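You operate a simulated robot arm through the tools that you are given. There is no shell and no other tool. Be economical: measure what you need, move in short steps, check, and stop when the job is done.

You are at the controls of a simulated two-armed robot. One attempt, no reset.

Task
Wipe up the spill on the orange bench top with the wipe and put it back.

Only the result counts: the job must be done as asked and must still hold three seconds after the hand-in. Knocking over, shifting, dropping, spilling or breaking anything else fails it.

Robot
Two 7-joint arms with three-finger grippers on one trunk, on a base that drives. Base frame: it is fixed to the floor where the robot stands at the start and does not move with it; the origin is under the middle of the robot, x ahead of it, y to its left, z up; the surface under the hand at the start is at about z = 0.85. Units: m, degrees, N and s.
The left shoulder is at the start at [0.05, 0.154, 0.979], the right one opposite. With the tool pointing down near the work surface each hand reaches from about 0.1 to 0.62 m from the robot's upright axis, wherever it stands, measured 20 degrees to its own side. Payload 2.69 kg a hand.
The TCP of each hand is the grasp point between the finger pads, 0.029 m short of the fingertips. In the tool frame z runs along the fingers and y along their closing line. The gripper opens to 0.12 m. The gripper's body begins 0.078 m behind the TCP.
Orientation is told as [roll, pitch, yaw] about the base's x, y, z axes, in that order, counted from this pose: with the fingers straight down and closing along the base's y, the tool's x points along the base's -x, its y along +y and its z along -z.

Tools
- The arms move only by the tool servo_tool. It takes "left_deltas", "right_deltas" or both (then of equal length, played together; a hand with none holds still); each is a list of rows, each an object of numbers (a shift or turn left out is 0, a gripper value left out holds the last): "jaw": the finger opening in m, from 0 to 0.12; "dx", "dy", "dz": the shift along the tool's x, y, z in m; "wx", "wy", "wz": the turn, a rotation vector about the tool's x, y, z in degrees. In form: [{"jaw": .., "dx": .., "dy": .., "dz": .., "wx": .., "wy": .., "wz": ..}, ...]. A call has 1 to 20 rows; each row is the pose to reach, as a shift and turn from the pose commanded when the call began, along the tool's axes at that moment. A row lasts 0.2 s, in which the tool goes at most 0.05 m and 8.6 degrees; a call with a longer step from one row to the next is refused whole, and so is a gripper value outside its range. Where a pose cannot be reached the arm comes as near as it can. A force on the tool above 40 N (or 10 N above the force at the start of the call, whichever is more), or a blocked arm, ends the call early, and 0.2 s more pass. The fingers move at their own pace and stop on an object; they squeeze with about 20 N. The grip force told is the motor's: it shows also when the fingers shut on nothing. Time passes only in rows, and 0.2 s behind the last, so rows that repeat a pose let the fingers close. The reply holds the time, the measured pose of the TCP, the force on the tool along the base axes, the opening and the grip force, in the units named above and with some noise, with the torque about the TCP (base axes, N m) and any sound that the robot's microphone picked up.
- Cameras (640 x 400 px; columns grow to the right, rows downward): "scene" is now at [0.1559, 0.0452, 1.1573]; the picture's right is [0.46, -0.89, 0.00], its down [-0.29, -0.15, -0.95] and it looks along [0.84, 0.43, -0.33] (base axes); focal length 214 px, centre (320, 200). "left" rides on the left gripper at [0.063, 0, -0.104] in its tool frame; the picture's right is [0.00, 1.00, 0.00], its down [-0.83, 0.00, -0.56] and it looks along [-0.56, 0.00, 0.83] (tool axes); focal length 275 px, centre (320, 200). "right" rides on the right gripper at [0.063, 0, -0.104] in its tool frame; the picture's right is [0.00, 1.00, 0.00], its down [-0.83, 0.00, -0.56] and it looks along [-0.56, 0.00, 0.83] (tool axes); focal length 275 px, centre (320, 200). There is no depth. A picture from a camera that has moved, and an enlarged one, comes with that camera's place and axes in the base frame and with its lens. The place of the scene camera against the robot may be out by one fixed shift of up to 0.012 m in any direction.
- snapshot(camera): a new picture of that camera. The clock stands still meanwhile.
- lift_body(by): slides the trunk up (or, below 0, down) by that many m; the arms and the scene camera ride with it, the base frame stays. It gives what a move gives, with no picture.
- drive_base(legs): drives the robot by 1 to 6 legs, each [ahead, left, turn to the left] in m, m and degrees, along the robot's own axes; the way and the turn of a leg run together, so that a leg with both is an arc; at most 1.5 m and 180 degrees a leg. The arms and the cameras ride along, it lands a little off, and it stops where it bumps. It gives what a move gives.
- turn_head(pan, tilt): turns the head with the scene camera to pan (to the left, within 80 degrees either way) and tilt (down, from -29 to 69), counted from straight ahead of the robot. It gives what a move gives.
- close_up(camera, box): a new picture of the part [left, top, right, bottom] of that camera's present view, enlarged. The clock stands still meanwhile.
- finish_job(): hands the job in; it is judged then, once.

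Work in short steps. Places have to be worked out from the pictures, the camera data and where the tool is seen: move nearer, look again, correct. Check each grasp and each placing, and mend what went wrong. You have 120 turns and 88 pictures in all, those below and enlarged ones among them. Open the grippers and draw the arms clear of the work before you hand the job in, unless the task says otherwise; then end with one line.

The tools are called after ">>>" as name(argument=value, ...) on one line, values as JSON. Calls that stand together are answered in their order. servo_tool: Moves the arms, as the interface text tells. Its arguments: {"type":"object","properties":{"left_deltas":{"type":"array"},"right_deltas":{"type":"array"}},"required":[]} The other tools are called the same way: lift_body (by) slides the trunk up or down; drive_base (legs) drives the base; turn_head (pan, tilt) turns the head that bears the scene camera; snapshot (camera) takes a picture; close_up (camera, box) takes an enlarged picture of a part of a camera's view; finish_job () hands the job in.

At the start:

```text
time: 0.0
left_ee_pos: [0.3292, 0.384, 1.0361]
left_tool_rot: [0.0, 0.0, 0.0]
left_contact_force: [-0.2, 0.5, 0.5]
left_torque: [0.05, 0.0, 0.01]
left_width: 0.1201
left_grip_force: 0.0
right_ee_pos: [0.28, 0.0312, 1.076]
right_tool_rot: [0.0, 0.0, 0.0]
right_contact_force: [-0.3, -0.2, -0.5]
right_torque: [0.0, 0.02, -0.02]
right_width: 0.1202
right_grip_force: 0.1
trunk travel left (down, up): [-0.35, 0.088]
robot x, y, heading: [-0.0001, -0.0022, -0.1]
head pan, tilt: [27.3, 19.0]
```

scene: 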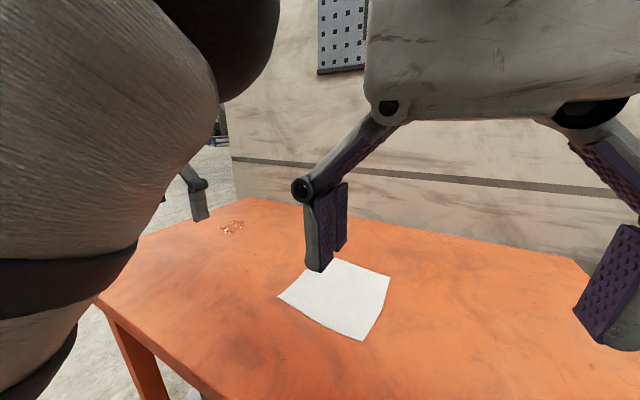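
right: 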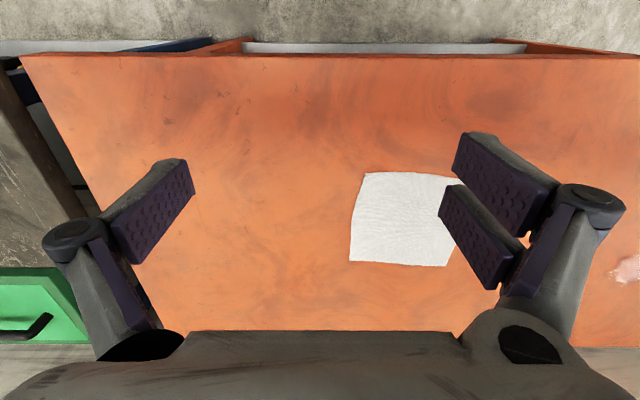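
left: 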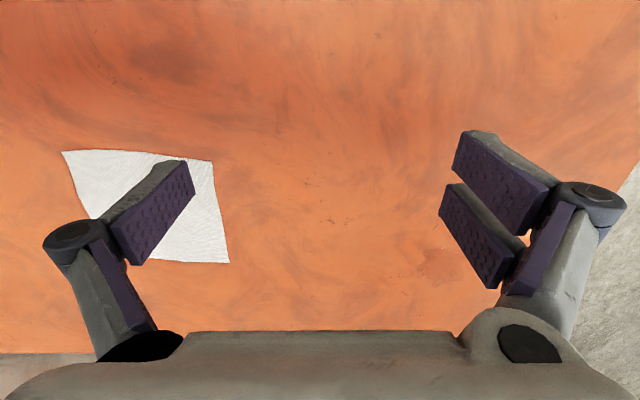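

The wipe seems to lie near (0.475, 0.165) and the spill near (0.58, 0.56), with the table at z≈0.85. I'll take enlarged views of both before moving.

>>> close_up(camera="left", box=[40, 130, 260, 280])

>>> close_up(camera="scene", box=[180, 190, 420, 350])

```text
2.67 times, centred on (150, 205) of left
camera zoom: at [0.2671, 0.3842, 1.141], right [0.0, 1.0, 0.0], down [0.83, 0.0, 0.56], along [0.56, 0.0, -0.83], focal length 734 px, centre (773, 187)
```

zoom: 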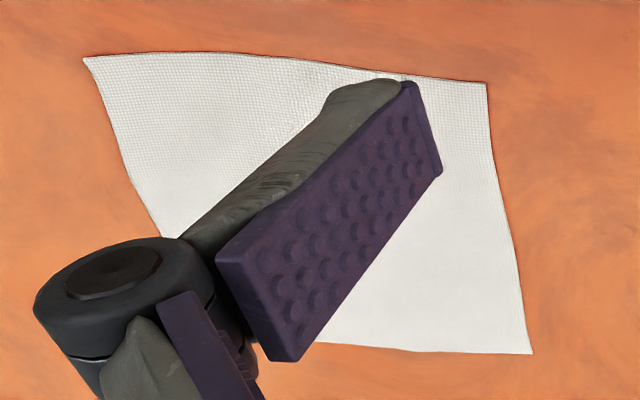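

```text
2.50 times, centred on (300, 270) of scene
camera zoom: at [0.1559, 0.0452, 1.1573], right [0.46, -0.89, 0.0], down [-0.29, -0.15, -0.95], along [0.84, 0.43, -0.33], focal length 536 px, centre (370, 25)
```

zoom: 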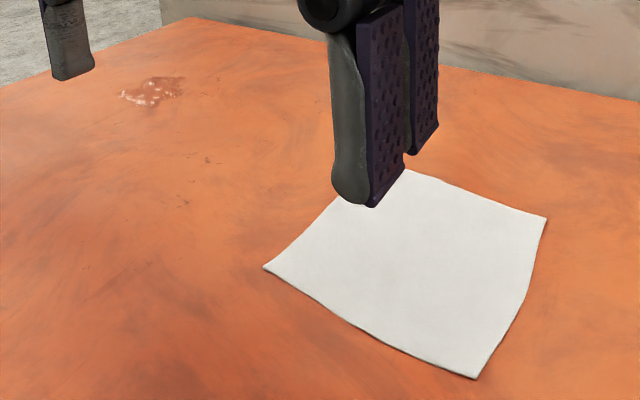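

The table is otherwise empty; the spill is a small patch too far for the hand from here. I'll look down to see how much clearance the base has from the table, and a look left too.

>>> turn_head(pan=0, tilt=65)

>>> snapshot(camera="scene")

>>> turn_head(pan=75, tilt=35)

>>> snapshot(camera="scene")

```text
time: 1.1
left_ee_pos: [0.3302, 0.3854, 1.0358]
left_tool_rot: [0.1, -0.1, 0.1]
left_contact_force: [-0.9, 0.3, 0.0]
left_torque: [0.02, 0.03, 0.02]
left_width: 0.1201
left_grip_force: 0.1
right_ee_pos: [0.2797, 0.0317, 1.0757]
right_tool_rot: [-0.1, 0.0, 0.1]
right_contact_force: [-0.2, -0.2, 0.8]
right_torque: [0.0, 0.02, 0.01]
right_width: 0.1199
right_grip_force: 0.1
trunk travel left (down, up): [-0.35, 0.088]
robot x, y, heading: [0.0039, 0.006, 0.1]
head pan, tilt: [0.0, 65.0]
```

```text
82 pictures are left
camera scene: at [0.1652, 0.0049, 1.1478], right [0.03, -1.0, 0.0], down [-0.42, -0.01, -0.91], along [0.91, 0.02, -0.42], focal length 214 px, centre (320, 200)
```

scene: 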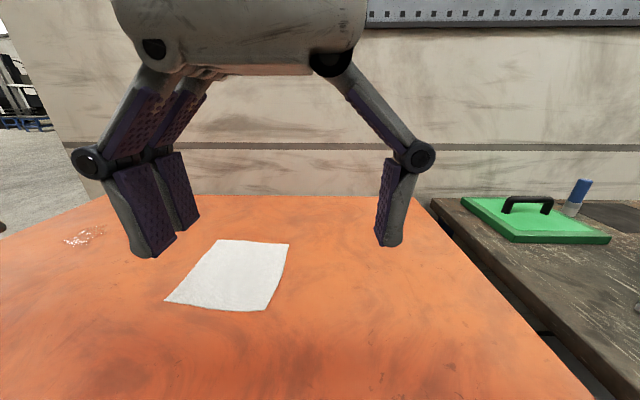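

```text
time: 2.6
left_ee_pos: [0.3293, 0.3833, 1.0371]
left_tool_rot: [-0.1, 0.1, 0.0]
left_contact_force: [-0.7, 0.3, 0.6]
left_torque: [-0.01, 0.02, -0.04]
left_width: 0.1203
left_grip_force: 0.2
right_ee_pos: [0.2813, 0.0328, 1.0741]
right_tool_rot: [0.1, -0.4, -0.8]
right_contact_force: [40.6, 76.1, -50.3]
right_torque: [-8.35, 0.34, -6.2]
right_width: 0.12
right_grip_force: 0.0
trunk travel left (down, up): [-0.35, 0.088]
robot x, y, heading: [-0.0012, 0.0016, -0.1]
head pan, tilt: [75.0, 35.0]
```

```text
81 pictures are left
camera scene: at [0.1468, 0.0582, 1.15], right [0.6, -0.8, 0.0], down [-0.32, -0.24, -0.92], along [0.73, 0.55, -0.4], focal length 214 px, centre (320, 200)
```

scene: 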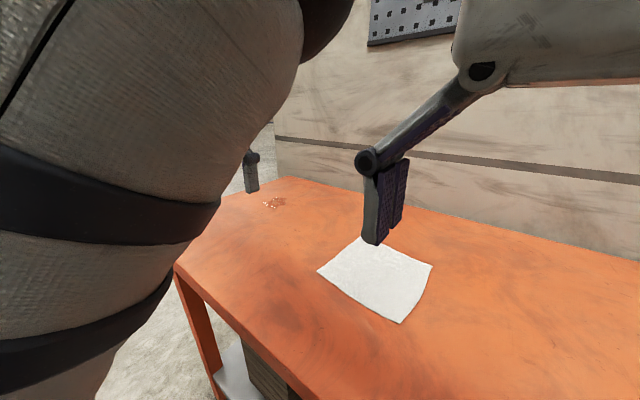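

The head is pressing on the right arm (forces on it and the pan is blocked), so I put the head back to a free pose and check the force.

>>> turn_head(pan=27.3, tilt=19)

```text
time: 3.8
left_ee_pos: [0.3302, 0.3848, 1.0361]
left_tool_rot: [0.0, 0.0, -0.1]
left_contact_force: [-0.4, 0.2, 0.8]
left_torque: [0.0, 0.0, -0.02]
left_width: 0.1198
left_grip_force: 0.1
right_ee_pos: [0.2777, 0.0313, 1.0768]
right_tool_rot: [0.1, 0.1, 0.1]
right_contact_force: [0.0, -0.1, -0.3]
right_torque: [-0.02, 0.0, 0.03]
right_width: 0.12
right_grip_force: 0.0
trunk travel left (down, up): [-0.35, 0.088]
robot x, y, heading: [0.0026, 0.0003, -0.1]
head pan, tilt: [27.3, 19.0]
```

Forces are clear again. The right hand can serve both places if the robot stands ~0.52 m further left, with the left arm already out of the way, so I drive there.

>>> drive_base(legs=[[0, 0.52, 0]])

>>> snapshot(camera="scene")

>>> snapshot(camera="right")

```text
time: 8.2
left_ee_pos: [0.3307, 0.8964, 1.0343]
left_tool_rot: [0.0, 0.0, -0.1]
left_contact_force: [0.2, 0.2, 0.7]
left_torque: [0.0, 0.0, -0.01]
left_width: 0.12
left_grip_force: 0.0
right_ee_pos: [0.2798, 0.5449, 1.0756]
right_tool_rot: [0.0, 0.1, -0.1]
right_contact_force: [-0.9, -0.8, -0.3]
right_torque: [0.01, -0.01, 0.0]
right_width: 0.1202
right_grip_force: 0.0
trunk travel left (down, up): [-0.35, 0.088]
robot x, y, heading: [-0.0017, 0.5136, -0.3]
head pan, tilt: [27.3, 19.0]
```

```text
80 pictures are left
camera scene: at [0.1567, 0.5583, 1.1574], right [0.46, -0.89, 0.0], down [-0.29, -0.15, -0.95], along [0.84, 0.43, -0.33], focal length 214 px, centre (320, 200)
```

scene: 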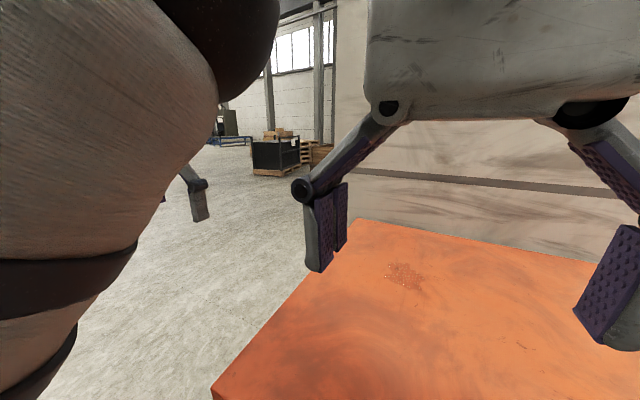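

```text
79 pictures are left
camera right: at [0.216, 0.5443, 1.1797], right [0.0, 1.0, 0.0], down [0.83, 0.0, 0.56], along [0.56, 0.0, -0.83], focal length 275 px, centre (320, 200)
```

right: 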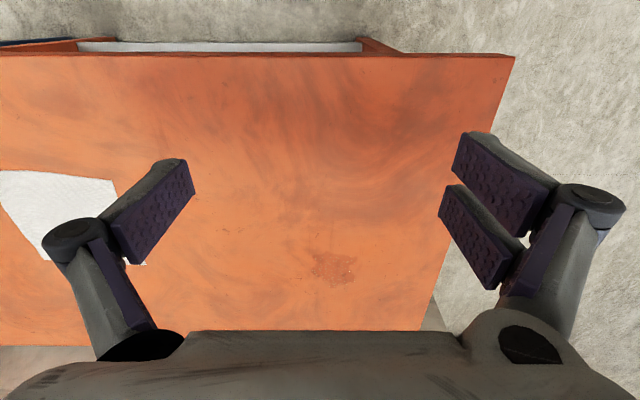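

The spill is now at about (0.58, 0.567), roughly 0.08 m across. Next, I take the right hand above the wipe (tcp ~(0.38, 0.17, 1.0)) to measure it.

>>> servo_tool(right_deltas=[{"dx": -0.011, "dy": -0.0415, "dz": 0.008}, {"dx": -0.022, "dy": -0.083, "dz": 0.016}, {"dx": -0.033, "dy": -0.125, "dz": 0.025}, {"dx": -0.044, "dy": -0.167, "dz": 0.033}, {"dx": -0.055, "dy": -0.208, "dz": 0.041}, {"dx": -0.066, "dy": -0.25, "dz": 0.05}, {"dx": -0.077, "dy": -0.29, "dz": 0.058}, {"dx": -0.088, "dy": -0.332, "dz": 0.066}, {"dx": -0.1, "dy": -0.375, "dz": 0.075}, {"dx": -0.1, "dy": -0.375, "dz": 0.075}])

>>> snapshot(camera="right")

```text
time: 10.4
left_ee_pos: [0.3314, 0.8972, 1.0358]
left_tool_rot: [0.0, 0.1, -0.1]
left_contact_force: [-0.2, -0.3, -0.6]
left_torque: [0.0, 0.03, -0.01]
left_width: 0.1199
left_grip_force: 0.1
right_ee_pos: [0.3787, 0.1689, 0.9994]
right_tool_rot: [0.0, 0.0, 0.0]
right_contact_force: [0.7, 0.4, 0.6]
right_torque: [0.0, -0.02, 0.02]
right_width: 0.1198
right_grip_force: 0.1
trunk travel left (down, up): [-0.35, 0.088]
robot x, y, heading: [-0.0006, 0.5116, -0.2]
head pan, tilt: [27.3, 19.0]
```

```text
78 pictures are left
camera right: at [0.3153, 0.1676, 1.1035], right [0.0, 1.0, 0.0], down [0.83, 0.0, 0.56], along [0.56, 0.0, -0.83], focal length 275 px, centre (320, 200)
```

right: 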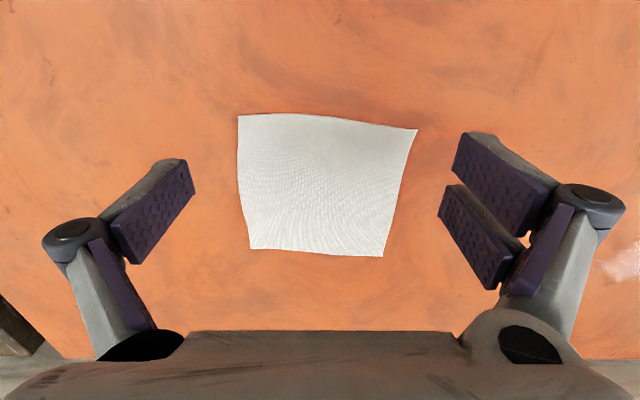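

The wipe's centre is at (0.483, 0.170), about 0.17 m square with 4° skew. I close the fingers above the centre and come down to just above it.

>>> servo_tool(right_deltas=[{"jaw": 0, "dx": -0.035, "dz": 0.03}, {"jaw": 0, "dx": -0.07, "dz": 0.06}, {"jaw": 0, "dx": -0.104, "dz": 0.09}, {"jaw": 0, "dx": -0.104, "dz": 0.105}, {"jaw": 0, "dx": -0.104, "dz": 0.105}])

>>> snapshot(camera="right")

```text
time: 11.6
left_ee_pos: [0.3308, 0.8967, 1.037]
left_tool_rot: [-0.1, 0.0, -0.1]
left_contact_force: [0.6, 0.7, -0.7]
left_torque: [-0.01, 0.03, -0.01]
left_width: 0.1199
left_grip_force: 0.1
right_ee_pos: [0.4834, 0.1704, 0.8948]
right_tool_rot: [-0.1, 0.1, 0.0]
right_contact_force: [-0.2, -0.5, 0.0]
right_torque: [0.0, -0.01, 0.0]
right_width: 0.0001
right_grip_force: 20.3
trunk travel left (down, up): [-0.35, 0.088]
robot x, y, heading: [0.0022, 0.5144, -0.1]
head pan, tilt: [27.3, 19.0]
```

```text
77 pictures are left
camera right: at [0.4193, 0.1695, 0.999], right [0.0, 1.0, 0.0], down [0.83, 0.0, 0.56], along [0.56, 0.0, -0.83], focal length 275 px, centre (320, 200)
```

right: 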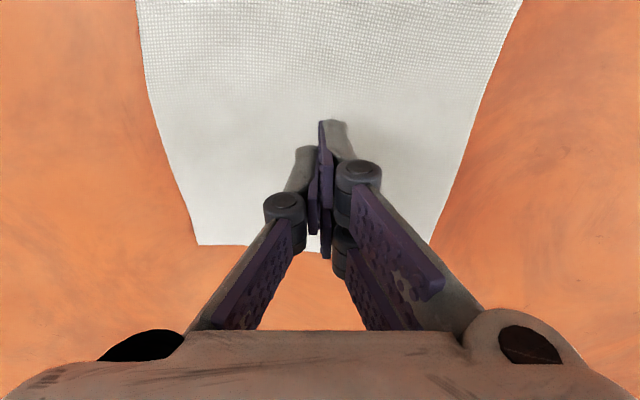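

Fingertips are ~1.5 cm above the wipe's middle. I lower in small steps until a light contact shows.

>>> servo_tool(right_deltas=[{"dz": 0.005}, {"dz": 0.01}, {"dz": 0.013}, {"dz": 0.015}, {"dz": 0.017}, {"dz": 0.017}])

```text
time: 13.0
left_ee_pos: [0.3308, 0.8967, 1.0375]
left_tool_rot: [0.1, 0.0, -0.1]
left_contact_force: [0.3, 0.5, 0.7]
left_torque: [0.02, 0.01, 0.03]
left_width: 0.1201
left_grip_force: 0.1
right_ee_pos: [0.4829, 0.1683, 0.8783]
right_tool_rot: [0.0, 0.0, -0.1]
right_contact_force: [0.0, -0.1, 0.3]
right_torque: [0.03, 0.0, 0.02]
right_width: 0.0
right_grip_force: 20.0
trunk travel left (down, up): [-0.35, 0.088]
robot x, y, heading: [-0.0004, 0.5096, -0.1]
head pan, tilt: [27.3, 19.0]
```

No contact yet at TCP z=0.878; I go down further by millimetres.

>>> servo_tool(right_deltas=[{"dz": 0.001}, {"dz": 0.002}, {"dz": 0.003}, {"dz": 0.004}, {"dz": 0.004}])

```text
time: 14.2
left_ee_pos: [0.3295, 0.8973, 1.0375]
left_tool_rot: [0.0, -0.2, 0.0]
left_contact_force: [0.4, -0.8, -0.1]
left_torque: [0.01, 0.0, 0.02]
left_width: 0.1197
left_grip_force: 0.2
right_ee_pos: [0.4827, 0.1691, 0.8778]
right_tool_rot: [-0.1, -0.4, 0.0]
right_contact_force: [1.4, -3.7, 26.8]
right_torque: [-0.02, 0.16, 0.03]
right_width: 0.0002
right_grip_force: 19.7
trunk travel left (down, up): [-0.35, 0.088]
robot x, y, heading: [-0.0017, 0.512, -0.2]
head pan, tilt: [27.3, 19.0]
```

Contact with ~27 N on the wipe. I try a short drag of 3 cm towards +y to see whether it follows.

>>> servo_tool(right_deltas=[{"dy": 0.008}, {"dy": 0.016}, {"dy": 0.024}, {"dy": 0.03}, {"dy": 0.03}])

>>> snapshot(camera="right")

```text
time: 15.2
left_ee_pos: [0.33, 0.8968, 1.0354]
left_tool_rot: [0.0, 0.0, -0.1]
left_contact_force: [-1.0, 0.0, 0.7]
left_torque: [-0.01, 0.01, 0.01]
left_width: 0.1196
left_grip_force: 0.1
right_ee_pos: [0.4837, 0.1981, 0.877]
right_tool_rot: [-0.1, -0.4, -0.2]
right_contact_force: [-1.8, 0.2, 18.7]
right_torque: [0.07, 0.26, -0.02]
right_width: 0.0
right_grip_force: 19.9
trunk travel left (down, up): [-0.35, 0.088]
robot x, y, heading: [0.0011, 0.5175, -0.2]
head pan, tilt: [27.3, 19.0]
stopped in row 5 (right hand): the force on the tool passed its limit at 40 N (the readings are from after the stop); the commanded pose is now the measured one
```

```text
76 pictures are left
camera right: at [0.4189, 0.198, 0.9804], right [0.0, 1.0, 0.0], down [0.83, 0.0, 0.56], along [0.56, 0.0, -0.83], focal length 275 px, centre (320, 200)
```

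right: 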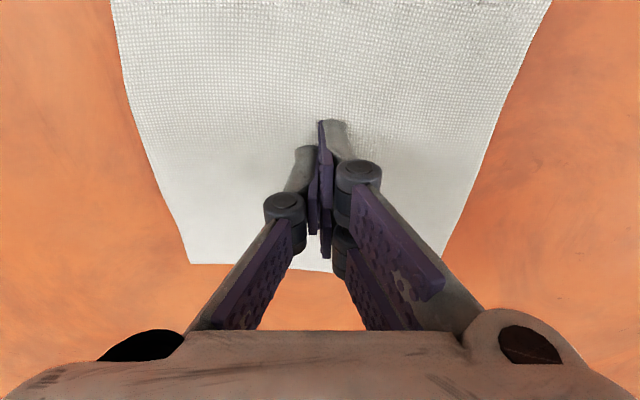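

The wipe followed exactly (its corner moved +0.028 m). I continue dragging at a steady slow pace, half-way towards the spill.

>>> servo_tool(right_deltas=[{"dx": -0.0038, "dy": 0.0145}, {"dx": -0.0076, "dy": 0.029}, {"dx": -0.0115, "dy": 0.0435}, {"dx": -0.0153, "dy": 0.058}, {"dx": -0.0191, "dy": 0.0725}, {"dx": -0.0229, "dy": 0.087}, {"dx": -0.0267, "dy": 0.1015}, {"dx": -0.0305, "dy": 0.116}, {"dx": -0.0343, "dy": 0.1305}, {"dx": -0.0381, "dy": 0.145}, {"dx": -0.0419, "dy": 0.1595}, {"dx": -0.0457, "dy": 0.174}, {"dx": -0.0485, "dy": 0.1845}])

>>> snapshot(camera="right")

```text
time: 18.0
left_ee_pos: [0.3286, 0.8965, 1.0377]
left_tool_rot: [0.0, -0.1, -0.2]
left_contact_force: [-0.1, 0.4, -0.4]
left_torque: [0.05, 0.01, 0.03]
left_width: 0.1199
left_grip_force: 0.0
right_ee_pos: [0.5309, 0.3825, 0.8769]
right_tool_rot: [0.0, -0.4, -0.1]
right_contact_force: [-1.4, -4.7, 28.8]
right_torque: [-0.08, 0.27, 0.02]
right_width: 0.0001
right_grip_force: 20.3
trunk travel left (down, up): [-0.35, 0.088]
robot x, y, heading: [-0.0004, 0.515, -0.2]
head pan, tilt: [27.3, 19.0]
```

```text
75 pictures are left
camera right: at [0.4667, 0.3821, 0.9804], right [0.0, 1.0, 0.0], down [0.83, 0.0, 0.56], along [0.56, 0.0, -0.83], focal length 275 px, centre (320, 200)
```

right: 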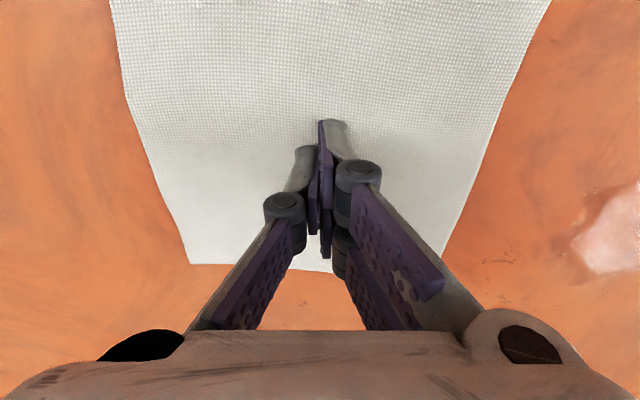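

The wipe moves as if glued. I carry on the remaining way onto the spill's centre.

>>> servo_tool(right_deltas=[{"dx": -0.0038, "dy": 0.0145}, {"dx": -0.0076, "dy": 0.029}, {"dx": -0.0115, "dy": 0.0435}, {"dx": -0.0153, "dy": 0.058}, {"dx": -0.0191, "dy": 0.0725}, {"dx": -0.0229, "dy": 0.087}, {"dx": -0.0267, "dy": 0.1015}, {"dx": -0.0305, "dy": 0.116}, {"dx": -0.0343, "dy": 0.1305}, {"dx": -0.0381, "dy": 0.145}, {"dx": -0.0419, "dy": 0.1595}, {"dx": -0.0457, "dy": 0.174}, {"dx": -0.0485, "dy": 0.1845}])

>>> snapshot(camera="right")

>>> snapshot(camera="scene")

```text
time: 20.2
left_ee_pos: [0.3306, 0.897, 1.037]
left_tool_rot: [0.0, 0.0, -0.1]
left_contact_force: [1.3, -0.1, 0.5]
left_torque: [-0.01, 0.03, -0.01]
left_width: 0.1202
left_grip_force: 0.0
right_ee_pos: [0.5561, 0.5132, 0.8768]
right_tool_rot: [0.0, -0.7, -0.8]
right_contact_force: [-1.9, -1.0, 16.2]
right_torque: [0.03, 0.32, 0.04]
right_width: 0.0
right_grip_force: 19.7
right hand out of reach, approached as far as the arm can: row 9, 10, 11
trunk travel left (down, up): [-0.35, 0.088]
robot x, y, heading: [-0.0003, 0.5144, -0.1]
head pan, tilt: [27.3, 19.0]
stopped in row 11 (right hand): the force on the tool passed its limit at 47 N (the readings are from after the stop); the commanded pose is now the measured one
```

```text
74 pictures are left
camera right: at [0.4911, 0.5133, 0.9801], right [0.01, 1.0, 0.0], down [0.82, -0.01, 0.57], along [0.57, 0.0, -0.82], focal length 275 px, centre (320, 200)
```

right: 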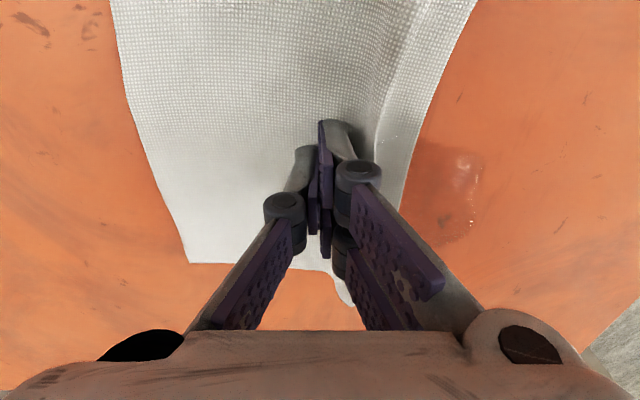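

```text
73 pictures are left
camera scene: at [0.156, 0.5582, 1.1573], right [0.46, -0.89, 0.0], down [-0.29, -0.15, -0.95], along [0.84, 0.43, -0.33], focal length 214 px, centre (320, 200)
```

scene: 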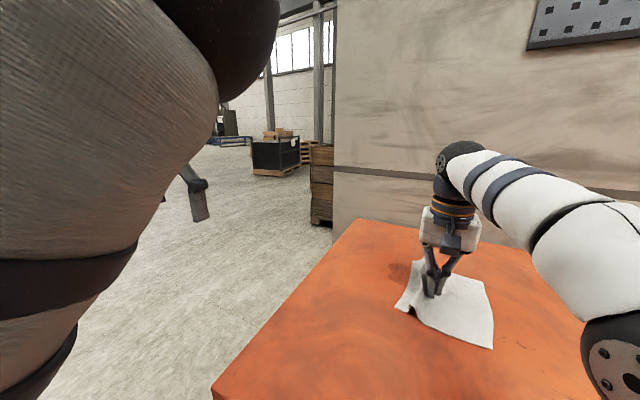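

At the reach limit the arm stopped and the leading edge of the wipe curled up, just short of the spill's far part. Turning the robot left would bring the right shoulder forward; first I lift the hand off and look.

>>> servo_tool(right_deltas=[{"dz": -0.02}, {"dz": -0.06}, {"dz": -0.1, "dx": 0.03}, {"dz": -0.13, "dx": 0.07}, {"dz": -0.13, "dx": 0.11}, {"dz": -0.13, "dx": 0.12}])

>>> snapshot(camera="right")

```text
time: 21.6
left_ee_pos: [0.3309, 0.8967, 1.0363]
left_tool_rot: [0.0, 0.0, -0.1]
left_contact_force: [-0.9, -0.2, 0.6]
left_torque: [-0.02, -0.02, -0.03]
left_width: 0.1202
left_grip_force: 0.0
right_ee_pos: [0.4944, 0.5275, 1.0119]
right_tool_rot: [0.0, -0.5, -0.8]
right_contact_force: [-0.3, 0.0, 0.5]
right_torque: [-0.06, 0.0, 0.01]
right_width: 0.0001
right_grip_force: 20.1
right hand out of reach, approached as far as the arm can: row 1, 2, 3, 4, 5, 6
trunk travel left (down, up): [-0.35, 0.088]
robot x, y, heading: [0.0012, 0.5135, -0.3]
head pan, tilt: [27.3, 19.0]
```

```text
72 pictures are left
camera right: at [0.4298, 0.5294, 1.1157], right [0.01, 1.0, 0.0], down [0.83, -0.01, 0.56], along [0.56, -0.01, -0.83], focal length 275 px, centre (320, 200)
```

right: 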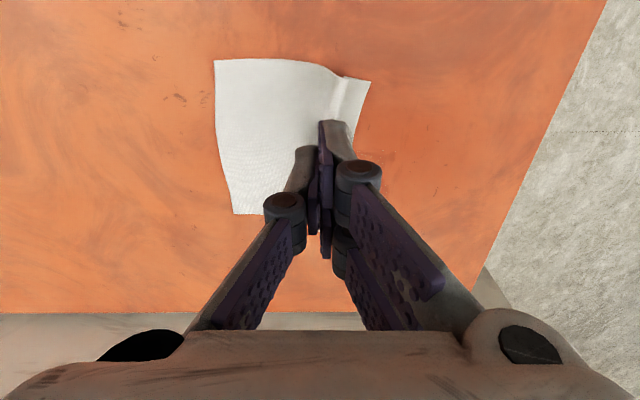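

The wipe lies with a ridge near its left edge. I draw the hand back towards the robot to free the reach limit, then turn the robot.

>>> servo_tool(right_deltas=[{"dx": 0.03, "dy": -0.02}, {"dx": 0.06, "dy": -0.05}, {"dx": 0.09, "dy": -0.08}, {"dx": 0.1, "dy": -0.1}, {"dx": 0.1, "dy": -0.1}])

>>> drive_base(legs=[[0, 0, 45]])

>>> snapshot(camera="right")

>>> snapshot(camera="scene")

```text
time: 22.9
left_ee_pos: [0.3303, 0.8972, 1.0364]
left_tool_rot: [0.0, -0.1, -0.2]
left_contact_force: [0.5, 0.4, 0.2]
left_torque: [-0.01, 0.0, -0.01]
left_width: 0.1201
left_grip_force: 0.0
right_ee_pos: [0.5021, 0.4981, 1.0261]
right_tool_rot: [0.0, -0.3, -0.8]
right_contact_force: [0.9, -0.2, -0.5]
right_torque: [-0.02, 0.0, 0.02]
right_width: 0.0
right_grip_force: 20.5
right hand out of reach, approached as far as the arm can: row 1, 2, 3, 4, 5
trunk travel left (down, up): [-0.35, 0.088]
robot x, y, heading: [0.0011, 0.5166, -0.1]
head pan, tilt: [27.3, 19.0]
```

```text
time: 25.3
left_ee_pos: [-0.0443, 1.0177, 1.0366]
left_tool_rot: [-0.1, 0.0, 45.7]
left_contact_force: [-0.3, 0.0, -0.4]
left_torque: [0.01, 0.04, 0.03]
left_width: 0.1201
left_grip_force: 0.1
right_ee_pos: [0.3616, 0.8622, 1.0262]
right_tool_rot: [0.0, -0.4, 45.0]
right_contact_force: [0.0, 0.5, -1.1]
right_torque: [0.0, 0.03, -0.03]
right_width: 0.0001
right_grip_force: 20.1
trunk travel left (down, up): [-0.35, 0.088]
robot x, y, heading: [-0.0013, 0.5115, 45.6]
head pan, tilt: [27.3, 19.0]
```

```text
71 pictures are left
camera right: at [0.3156, 0.8171, 1.1292], right [-0.71, 0.7, 0.0], down [0.58, 0.59, 0.56], along [0.4, 0.4, -0.83], focal length 275 px, centre (320, 200)
```

right: 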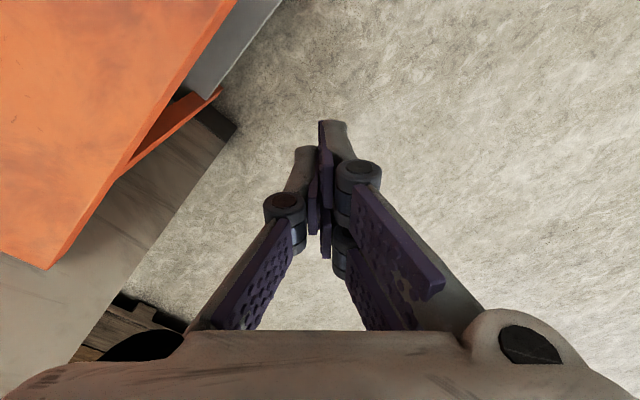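

```text
70 pictures are left
camera scene: at [0.0781, 0.6598, 1.1574], right [0.96, -0.29, 0.0], down [-0.1, -0.31, -0.95], along [0.28, 0.9, -0.33], focal length 214 px, centre (320, 200)
```

scene: 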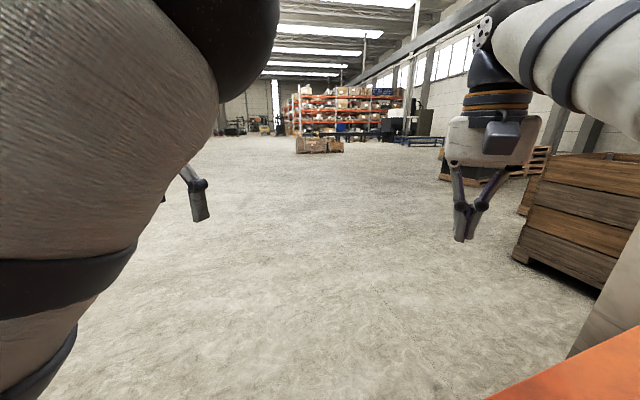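

The turn went freely. Now the right hand goes back (in robot frame sideways right) over the wipe/spill area for a look.

>>> servo_tool(right_deltas=[{"dx": 0.03, "dy": -0.03}, {"dx": 0.06, "dy": -0.06}, {"dx": 0.09, "dy": -0.09}, {"dx": 0.12, "dy": -0.125}, {"dx": 0.14, "dy": -0.165}, {"dx": 0.14, "dy": -0.21}, {"dx": 0.14, "dy": -0.25}, {"dx": 0.14, "dy": -0.29}, {"dx": 0.14, "dy": -0.33}, {"dx": 0.14, "dy": -0.33}])

>>> snapshot(camera="right")

```text
time: 27.5
left_ee_pos: [-0.0423, 1.017, 1.0369]
left_tool_rot: [0.0, -0.1, 45.6]
left_contact_force: [-0.4, -0.4, 0.2]
left_torque: [0.04, 0.01, 0.04]
left_width: 0.12
left_grip_force: 0.0
right_ee_pos: [0.4944, 0.5369, 1.0187]
right_tool_rot: [0.0, -0.6, 45.1]
right_contact_force: [0.4, 0.3, 0.3]
right_torque: [0.01, -0.02, 0.03]
right_width: 0.0
right_grip_force: 19.9
right hand out of reach, approached as far as the arm can: row 1, 2, 9, 10
trunk travel left (down, up): [-0.35, 0.088]
robot x, y, heading: [0.0006, 0.5141, 45.7]
head pan, tilt: [27.3, 19.0]
```

```text
69 pictures are left
camera right: at [0.4497, 0.4914, 1.1216], right [-0.71, 0.7, 0.0], down [0.58, 0.59, 0.56], along [0.4, 0.4, -0.83], focal length 275 px, centre (320, 200)
```

right: 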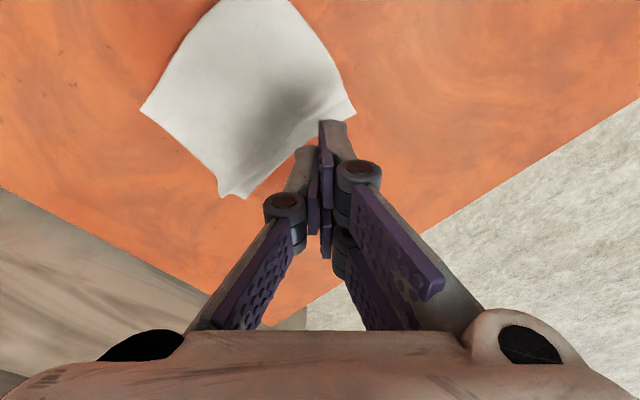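

The ridge is at the wipe's lower (left/front) side near the expected spill place. I open the fingers and back off a little to see that place unobstructed.

>>> servo_tool(right_deltas=[{"jaw": 0.12, "dx": 0.04}, {"jaw": 0.12, "dx": 0.08}, {"jaw": 0.12, "dx": 0.08}, {"jaw": 0.12, "dx": 0.08}])

>>> snapshot(camera="right")

```text
time: 28.5
left_ee_pos: [-0.0431, 1.0166, 1.0372]
left_tool_rot: [-0.1, 0.0, 45.7]
left_contact_force: [-0.4, -0.4, -0.4]
left_torque: [0.02, 0.0, 0.01]
left_width: 0.1202
left_grip_force: 0.1
right_ee_pos: [0.4343, 0.5088, 0.9914]
right_tool_rot: [0.1, -0.4, 45.0]
right_contact_force: [0.5, -0.2, -0.1]
right_torque: [-0.03, -0.02, -0.02]
right_width: 0.1202
right_grip_force: 0.1
right hand out of reach, approached as far as the arm can: row 1, 2, 3, 4
trunk travel left (down, up): [-0.35, 0.088]
robot x, y, heading: [0.0034, 0.5138, 45.9]
head pan, tilt: [27.3, 19.0]
```

```text
68 pictures are left
camera right: at [0.3876, 0.4641, 1.0949], right [-0.71, 0.7, 0.0], down [0.58, 0.59, 0.56], along [0.4, 0.4, -0.83], focal length 275 px, centre (320, 200)
```

right: 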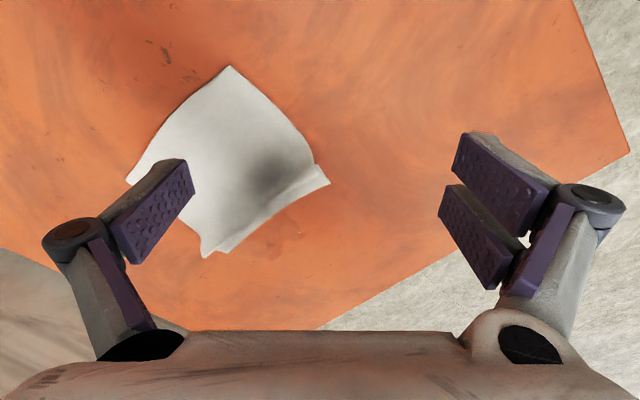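

There's a grey patch on the wipe (maybe absorbed liquid) and a remainder beside it; zoom in.

>>> close_up(camera="right", box=[180, 60, 420, 300])

```text
1.67 times, centred on (300, 180) of right
camera zoom: at [0.3876, 0.4641, 1.0949], right [-0.71, 0.7, 0.0], down [0.58, 0.59, 0.56], along [0.4, 0.4, -0.83], focal length 459 px, centre (353, 233)
```

zoom: 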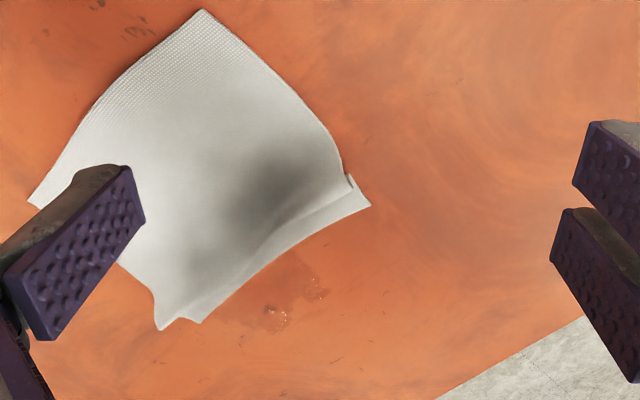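

The wipe has soaked up part of it; a remainder is left at about (0.575, 0.59). The commanded pose has drifted from the measured one, so I command a forward shift and compare.

>>> servo_tool(right_deltas=[{"dx": -0.05}, {"dx": -0.1}, {"dx": -0.15}, {"dx": -0.2}, {"dx": -0.2}])

```text
time: 29.7
left_ee_pos: [-0.0436, 1.0172, 1.0371]
left_tool_rot: [0.0, 0.0, 45.6]
left_contact_force: [-0.2, -0.6, 0.5]
left_torque: [0.01, -0.02, 0.0]
left_width: 0.1199
left_grip_force: 0.1
right_ee_pos: [0.5782, 0.6531, 0.9911]
right_tool_rot: [-0.1, -0.5, 45.0]
right_contact_force: [-1.1, 0.2, -0.5]
right_torque: [0.0, -0.04, 0.01]
right_width: 0.1203
right_grip_force: 0.0
trunk travel left (down, up): [-0.35, 0.088]
robot x, y, heading: [0.0016, 0.5143, 45.5]
head pan, tilt: [27.3, 19.0]
```

Motion is exact now. I close the fingers and go above (0.56, 0.548), the wipe's ridge by the remainder.

>>> servo_tool(right_deltas=[{"jaw": 0, "dx": 0.03, "dy": -0.02}, {"jaw": 0, "dx": 0.06, "dy": -0.04}, {"jaw": 0, "dx": 0.088, "dy": -0.062}, {"jaw": 0, "dx": 0.088, "dy": -0.062, "dz": 0.04}, {"jaw": 0, "dx": 0.088, "dy": -0.062, "dz": 0.07}, {"jaw": 0, "dx": 0.088, "dy": -0.062, "dz": 0.07}])

>>> snapshot(camera="right")

```text
time: 31.1
left_ee_pos: [-0.0429, 1.0164, 1.0362]
left_tool_rot: [0.0, -0.1, 45.5]
left_contact_force: [0.2, 0.1, 0.4]
left_torque: [-0.03, -0.03, 0.04]
left_width: 0.1201
left_grip_force: 0.1
right_ee_pos: [0.5598, 0.5456, 0.921]
right_tool_rot: [0.0, -0.5, 45.1]
right_contact_force: [-0.2, 0.6, -0.5]
right_torque: [-0.02, -0.02, -0.02]
right_width: 0.0001
right_grip_force: 19.9
trunk travel left (down, up): [-0.35, 0.088]
robot x, y, heading: [0.0008, 0.5132, 45.4]
head pan, tilt: [27.3, 19.0]
```

```text
66 pictures are left
camera right: at [0.514, 0.5013, 1.0247], right [-0.71, 0.7, 0.0], down [0.58, 0.59, 0.56], along [0.4, 0.4, -0.83], focal length 275 px, centre (320, 200)
```

right: 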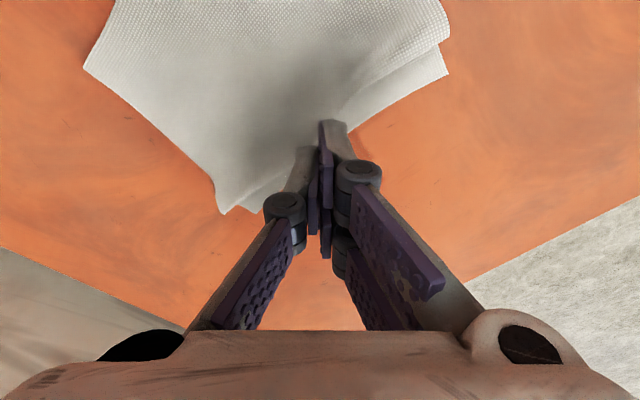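

The tip would land right at the wipe's edge; I shift 1.5 cm inward (-y) and come down to contact.

>>> servo_tool(right_deltas=[{"dx": 0.0107, "dy": -0.0105}, {"dx": 0.0107, "dy": -0.0105, "dz": 0.02}, {"dx": 0.0107, "dy": -0.0105, "dz": 0.036}, {"dx": 0.0107, "dy": -0.0105, "dz": 0.04}, {"dx": 0.0107, "dy": -0.0105, "dz": 0.043}, {"dx": 0.0107, "dy": -0.0105, "dz": 0.046}, {"dx": 0.0107, "dy": -0.0105, "dz": 0.047}])

>>> snapshot(camera="right")

```text
time: 32.7
left_ee_pos: [-0.0453, 1.0166, 1.0361]
left_tool_rot: [0.1, -0.1, 45.6]
left_contact_force: [-0.4, 1.0, 0.0]
left_torque: [-0.03, 0.03, 0.03]
left_width: 0.1198
left_grip_force: 0.1
right_ee_pos: [0.5577, 0.5344, 0.8772]
right_tool_rot: [-0.1, -0.9, 44.9]
right_contact_force: [7.5, -2.5, 33.3]
right_torque: [0.25, -0.31, -0.07]
right_width: 0.0
right_grip_force: 20.2
trunk travel left (down, up): [-0.35, 0.088]
robot x, y, heading: [0.0003, 0.5123, 45.5]
head pan, tilt: [27.3, 19.0]
```

```text
65 pictures are left
camera right: at [0.5119, 0.4874, 0.9802], right [-0.71, 0.7, 0.0], down [0.58, 0.58, 0.57], along [0.4, 0.4, -0.82], focal length 275 px, centre (320, 200)
```

right: 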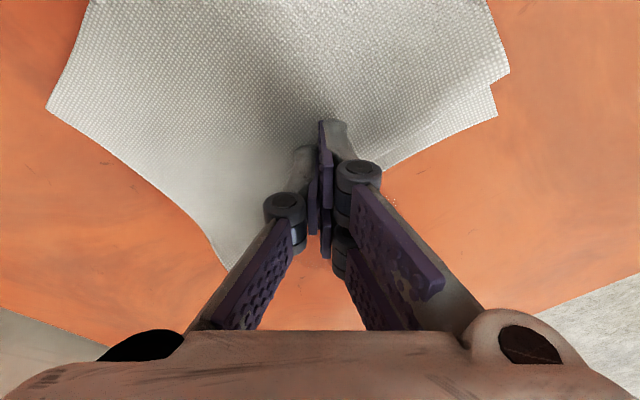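

Good contact. I ease 1 mm and drag towards (0.578, 0.61) across the remainder.

>>> servo_tool(right_deltas=[{"dz": -0.001}, {"dx": -0.01, "dy": 0.006, "dz": -0.001}, {"dx": -0.02, "dy": 0.012, "dz": -0.001}, {"dx": -0.03, "dy": 0.0175, "dz": -0.001}, {"dx": -0.04, "dy": 0.023, "dz": -0.001}, {"dx": -0.05, "dy": 0.029, "dz": -0.001}, {"dx": -0.06, "dy": 0.035, "dz": -0.001}, {"dx": -0.067, "dy": 0.039, "dz": -0.001}])

>>> snapshot(camera="right")

```text
time: 34.5
left_ee_pos: [-0.0458, 1.0159, 1.0362]
left_tool_rot: [0.0, 0.0, 45.6]
left_contact_force: [-0.4, -0.1, 0.3]
left_torque: [0.01, -0.02, -0.06]
left_width: 0.1201
left_grip_force: 0.0
right_ee_pos: [0.5775, 0.6062, 0.8782]
right_tool_rot: [-0.1, -0.6, 45.0]
right_contact_force: [-2.7, -7.7, 28.5]
right_torque: [0.06, -0.05, -0.01]
right_width: 0.0001
right_grip_force: 19.7
trunk travel left (down, up): [-0.35, 0.088]
robot x, y, heading: [0.0014, 0.5118, 45.5]
head pan, tilt: [27.3, 19.0]
```

```text
64 pictures are left
camera right: at [0.5308, 0.5615, 0.9808], right [-0.71, 0.7, 0.0], down [0.58, 0.59, 0.56], along [0.4, 0.4, -0.83], focal length 275 px, centre (320, 200)
```

right: 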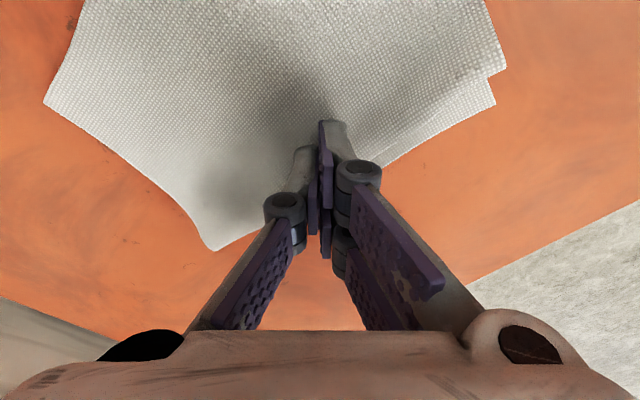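

More absorbed. I make a small side stroke in x and then lift off to inspect the table.

>>> servo_tool(right_deltas=[{"dx": -0.008, "dy": -0.008}, {"dx": -0.016, "dy": -0.016}, {"dx": -0.008, "dy": -0.008}, {"dx": 0, "dy": 0}, {"dx": 0.008, "dy": 0.008}, {"dx": 0.016, "dy": 0.016}, {"dx": 0.008, "dy": 0.008}, {"dx": 0, "dy": 0}, {"dz": -0.02}, {"dz": -0.05}, {"dz": -0.09}, {"dz": -0.11, "dx": 0.02, "dy": -0.02}, {"dz": -0.11, "dx": 0.05, "dy": -0.05}, {"dz": -0.11, "dx": 0.08, "dy": -0.08, "jaw": 0.12}, {"dz": -0.11, "dx": 0.08, "dy": -0.08, "jaw": 0.12}, {"dz": -0.11, "dx": 0.08, "dy": -0.08, "jaw": 0.12}])

>>> snapshot(camera="right")

```text
time: 37.9
left_ee_pos: [-0.0431, 1.0183, 1.037]
left_tool_rot: [0.0, 0.0, 45.6]
left_contact_force: [0.3, 0.3, -0.5]
left_torque: [0.01, -0.04, 0.0]
left_width: 0.1202
left_grip_force: 0.0
right_ee_pos: [0.5761, 0.4932, 0.9867]
right_tool_rot: [0.0, -0.5, 45.0]
right_contact_force: [0.8, -1.0, -0.5]
right_torque: [0.0, -0.02, 0.0]
right_width: 0.12
right_grip_force: 0.1
trunk travel left (down, up): [-0.35, 0.088]
robot x, y, heading: [-0.0016, 0.5138, 45.6]
head pan, tilt: [27.3, 19.0]
```

```text
63 pictures are left
camera right: at [0.5303, 0.4486, 1.0899], right [-0.71, 0.7, 0.0], down [0.58, 0.59, 0.56], along [0.4, 0.4, -0.83], focal length 275 px, centre (320, 200)
```

right: 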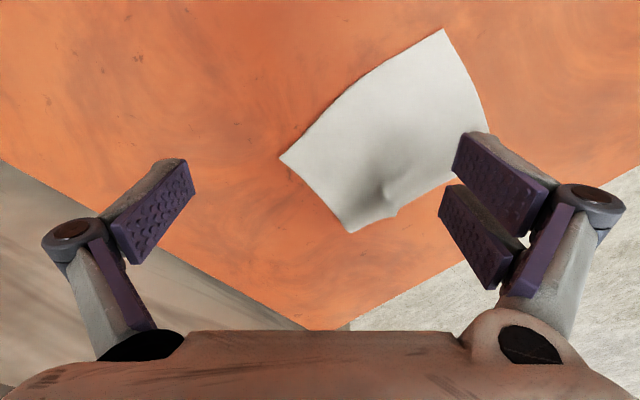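

The wipe now covers the whole spill area (its left edge at y≈0.62). I press on it about (0.556, 0.555) and pull it back in -y to wipe again and expose the table.

>>> servo_tool(right_deltas=[{"jaw": 0, "dx": -0.015, "dy": 0.029}, {"jaw": 0, "dx": -0.03, "dy": 0.058}, {"jaw": 0, "dx": -0.03, "dy": 0.058, "dz": 0.045}, {"jaw": 0, "dx": -0.03, "dy": 0.058, "dz": 0.09}, {"jaw": 0, "dx": -0.03, "dy": 0.058, "dz": 0.103}, {"jaw": 0, "dx": -0.03, "dy": 0.058, "dz": 0.108}, {"jaw": 0, "dx": -0.03, "dy": 0.058, "dz": 0.111}, {"jaw": 0, "dx": -0.03, "dy": 0.058, "dz": 0.111}])

```text
time: 39.7
left_ee_pos: [-0.0436, 1.0171, 1.0373]
left_tool_rot: [0.0, -0.1, 45.6]
left_contact_force: [0.3, -0.7, 0.1]
left_torque: [-0.01, -0.04, 0.0]
left_width: 0.1202
left_grip_force: 0.0
right_ee_pos: [0.5589, 0.5577, 0.8761]
right_tool_rot: [-0.1, -0.7, 45.0]
right_contact_force: [1.2, -3.2, 23.2]
right_torque: [-0.26, 0.23, 0.04]
right_width: 0.0
right_grip_force: 20.2
trunk travel left (down, up): [-0.35, 0.088]
robot x, y, heading: [0.0023, 0.5167, 45.7]
head pan, tilt: [27.3, 19.0]
```

Contact 23 N. Pull -y by 0.15 m.

>>> servo_tool(right_deltas=[{"dx": 0.0106, "dy": -0.0106}, {"dx": 0.0212, "dy": -0.0212}, {"dx": 0.0318, "dy": -0.0318}, {"dx": 0.0424, "dy": -0.0424}, {"dx": 0.053, "dy": -0.053}, {"dx": 0.0636, "dy": -0.0636}, {"dx": 0.0742, "dy": -0.0742}, {"dx": 0.0848, "dy": -0.0848}, {"dx": 0.0954, "dy": -0.0954}, {"dx": 0.106, "dy": -0.106}])

>>> snapshot(camera="right")

```text
time: 40.7
left_ee_pos: [-0.0434, 1.0178, 1.0364]
left_tool_rot: [0.0, 0.1, 45.6]
left_contact_force: [0.6, -0.4, 0.5]
left_torque: [-0.02, 0.03, -0.01]
left_width: 0.12
left_grip_force: 0.1
right_ee_pos: [0.5583, 0.5061, 0.8766]
right_tool_rot: [0.0, -1.0, 45.0]
right_contact_force: [-3.5, -0.1, 18.9]
right_torque: [-0.14, 0.34, -0.01]
right_width: 0.0
right_grip_force: 20.1
trunk travel left (down, up): [-0.35, 0.088]
robot x, y, heading: [-0.0011, 0.5142, 45.3]
head pan, tilt: [27.3, 19.0]
stopped in row 4 (right hand): the force on the tool passed its limit at 40 N (the readings are from after the stop); the commanded pose is now the measured one
```

```text
62 pictures are left
camera right: at [0.511, 0.4598, 0.9798], right [-0.71, 0.7, 0.0], down [0.58, 0.58, 0.57], along [0.4, 0.4, -0.82], focal length 275 px, centre (320, 200)
```

right: 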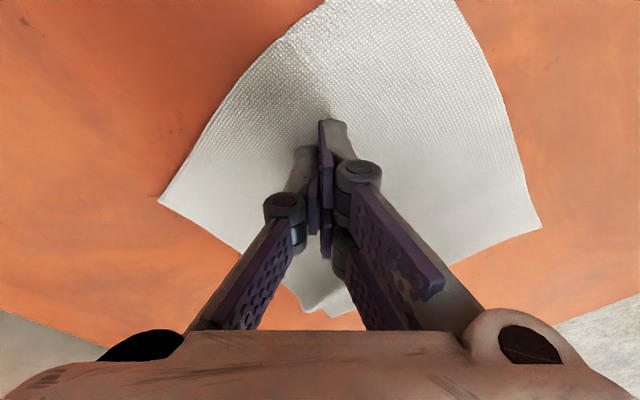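

The force limit tripped, but the wipe is being pulled and looks flatter. I continue -y with this lighter pressure.

>>> servo_tool(right_deltas=[{"dx": 0.007, "dy": -0.007}, {"dx": 0.014, "dy": -0.014}, {"dx": 0.021, "dy": -0.021}, {"dx": 0.028, "dy": -0.028}, {"dx": 0.035, "dy": -0.035}, {"dx": 0.042, "dy": -0.042}, {"dx": 0.049, "dy": -0.049}, {"dx": 0.056, "dy": -0.056}, {"dx": 0.063, "dy": -0.063}, {"dx": 0.07, "dy": -0.07}])

>>> snapshot(camera="right")

```text
time: 42.7
left_ee_pos: [-0.0451, 1.0177, 1.0361]
left_tool_rot: [0.0, 0.0, 45.6]
left_contact_force: [-0.1, 0.5, -0.7]
left_torque: [0.01, -0.02, -0.01]
left_width: 0.1201
left_grip_force: 0.0
right_ee_pos: [0.5579, 0.4212, 0.8771]
right_tool_rot: [0.0, -1.1, 45.1]
right_contact_force: [-3.1, 1.3, 19.7]
right_torque: [-0.1, 0.41, -0.01]
right_width: 0.0
right_grip_force: 19.6
trunk travel left (down, up): [-0.35, 0.088]
robot x, y, heading: [-0.0025, 0.5129, 45.8]
head pan, tilt: [27.3, 19.0]
stopped in row 9 (right hand): the force on the tool passed its limit at 41 N (the readings are from after the stop); the commanded pose is now the measured one
```

```text
61 pictures are left
camera right: at [0.5107, 0.3742, 0.9797], right [-0.71, 0.7, 0.0], down [0.58, 0.58, 0.57], along [0.4, 0.41, -0.82], focal length 275 px, centre (320, 200)
```

right: 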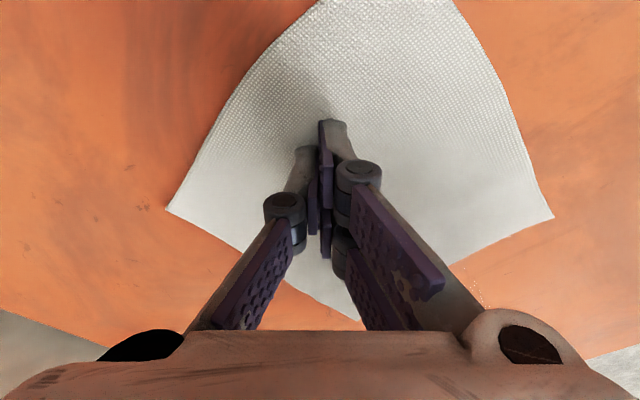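

The wipe is flattening out, and there may be droplets left near (0.545, 0.575). I lift and look at the spill place.

>>> servo_tool(right_deltas=[{"dz": -0.03}, {"dz": -0.07}, {"dz": -0.1, "jaw": 0.12}, {"dz": -0.1, "jaw": 0.12, "dy": 0.03}, {"dz": -0.1, "jaw": 0.12, "dy": 0.06}, {"dz": -0.1, "jaw": 0.12, "dy": 0.06}])

>>> snapshot(camera="right")

>>> close_up(camera="right", box=[230, 120, 490, 320])

```text
time: 44.1
left_ee_pos: [-0.0432, 1.0173, 1.0367]
left_tool_rot: [0.0, 0.1, 45.7]
left_contact_force: [0.3, 0.1, -0.9]
left_torque: [-0.02, 0.03, -0.05]
left_width: 0.1199
left_grip_force: 0.1
right_ee_pos: [0.5181, 0.4799, 0.9612]
right_tool_rot: [0.1, -0.9, 45.0]
right_contact_force: [0.2, 0.2, 0.7]
right_torque: [-0.01, -0.02, -0.04]
right_width: 0.1202
right_grip_force: 0.0
right hand out of reach, approached as far as the arm can: row 2, 3, 4, 5, 6
trunk travel left (down, up): [-0.35, 0.088]
robot x, y, heading: [0.0026, 0.5114, 45.9]
head pan, tilt: [27.3, 19.0]
```

```text
60 pictures are left
camera right: at [0.4721, 0.4347, 1.065], right [-0.71, 0.7, 0.0], down [0.58, 0.58, 0.57], along [0.4, 0.4, -0.82], focal length 275 px, centre (320, 200)
```

right: 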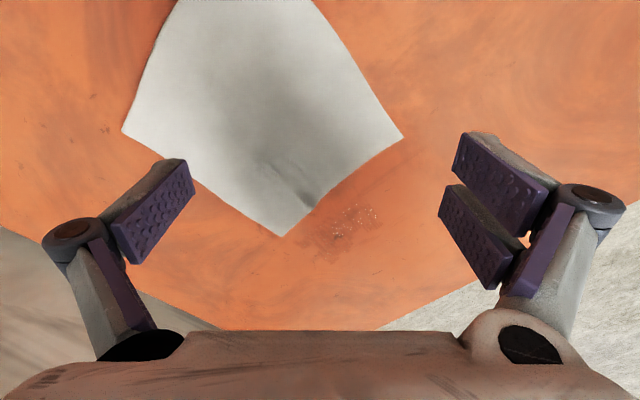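

```text
2.00 times, centred on (360, 220) of right
camera zoom: at [0.4721, 0.4347, 1.065], right [-0.71, 0.7, 0.0], down [0.58, 0.58, 0.57], along [0.4, 0.4, -0.82], focal length 551 px, centre (240, 160)
```

zoom: 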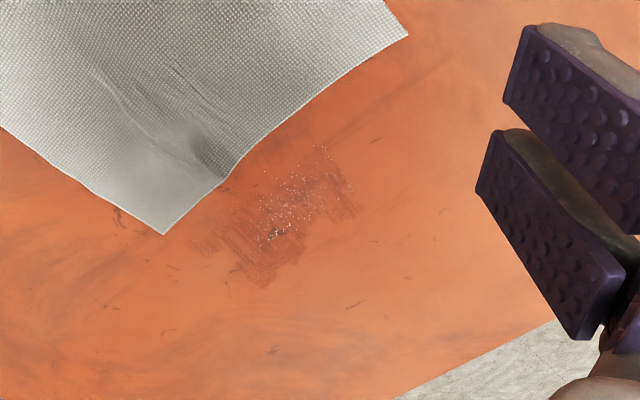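

The wipe is flat again (centre ≈ (0.565, 0.46)) and the spill is partly cleaned; the remaining speckles span x 0.545–0.63, y 0.555–0.61. I press near the wipe's left part at (0.58, 0.50) to push it over again.

>>> servo_tool(right_deltas=[{"jaw": 0, "dx": -0.03, "dy": -0.015}, {"jaw": 0, "dx": -0.058, "dy": -0.03}, {"jaw": 0, "dx": -0.058, "dy": -0.03}, {"jaw": 0, "dx": -0.058, "dy": -0.03, "dz": 0.04}, {"jaw": 0, "dx": -0.058, "dy": -0.03, "dz": 0.07}, {"jaw": 0, "dx": -0.058, "dy": -0.03, "dz": 0.08}, {"jaw": 0, "dx": -0.058, "dy": -0.03, "dz": 0.084}, {"jaw": 0, "dx": -0.058, "dy": -0.03, "dz": 0.0855}])

```text
time: 45.9
left_ee_pos: [-0.0422, 1.0177, 1.0367]
left_tool_rot: [0.0, 0.0, 45.6]
left_contact_force: [-0.4, 0.4, -0.7]
left_torque: [-0.02, -0.04, 0.01]
left_width: 0.1199
left_grip_force: 0.0
right_ee_pos: [0.5827, 0.499, 0.8774]
right_tool_rot: [0.0, -0.9, 44.8]
right_contact_force: [0.3, 0.1, -0.3]
right_torque: [0.01, 0.01, -0.02]
right_width: 0.0001
right_grip_force: 19.9
trunk travel left (down, up): [-0.35, 0.088]
robot x, y, heading: [0.0013, 0.5113, 45.6]
head pan, tilt: [27.3, 19.0]
```

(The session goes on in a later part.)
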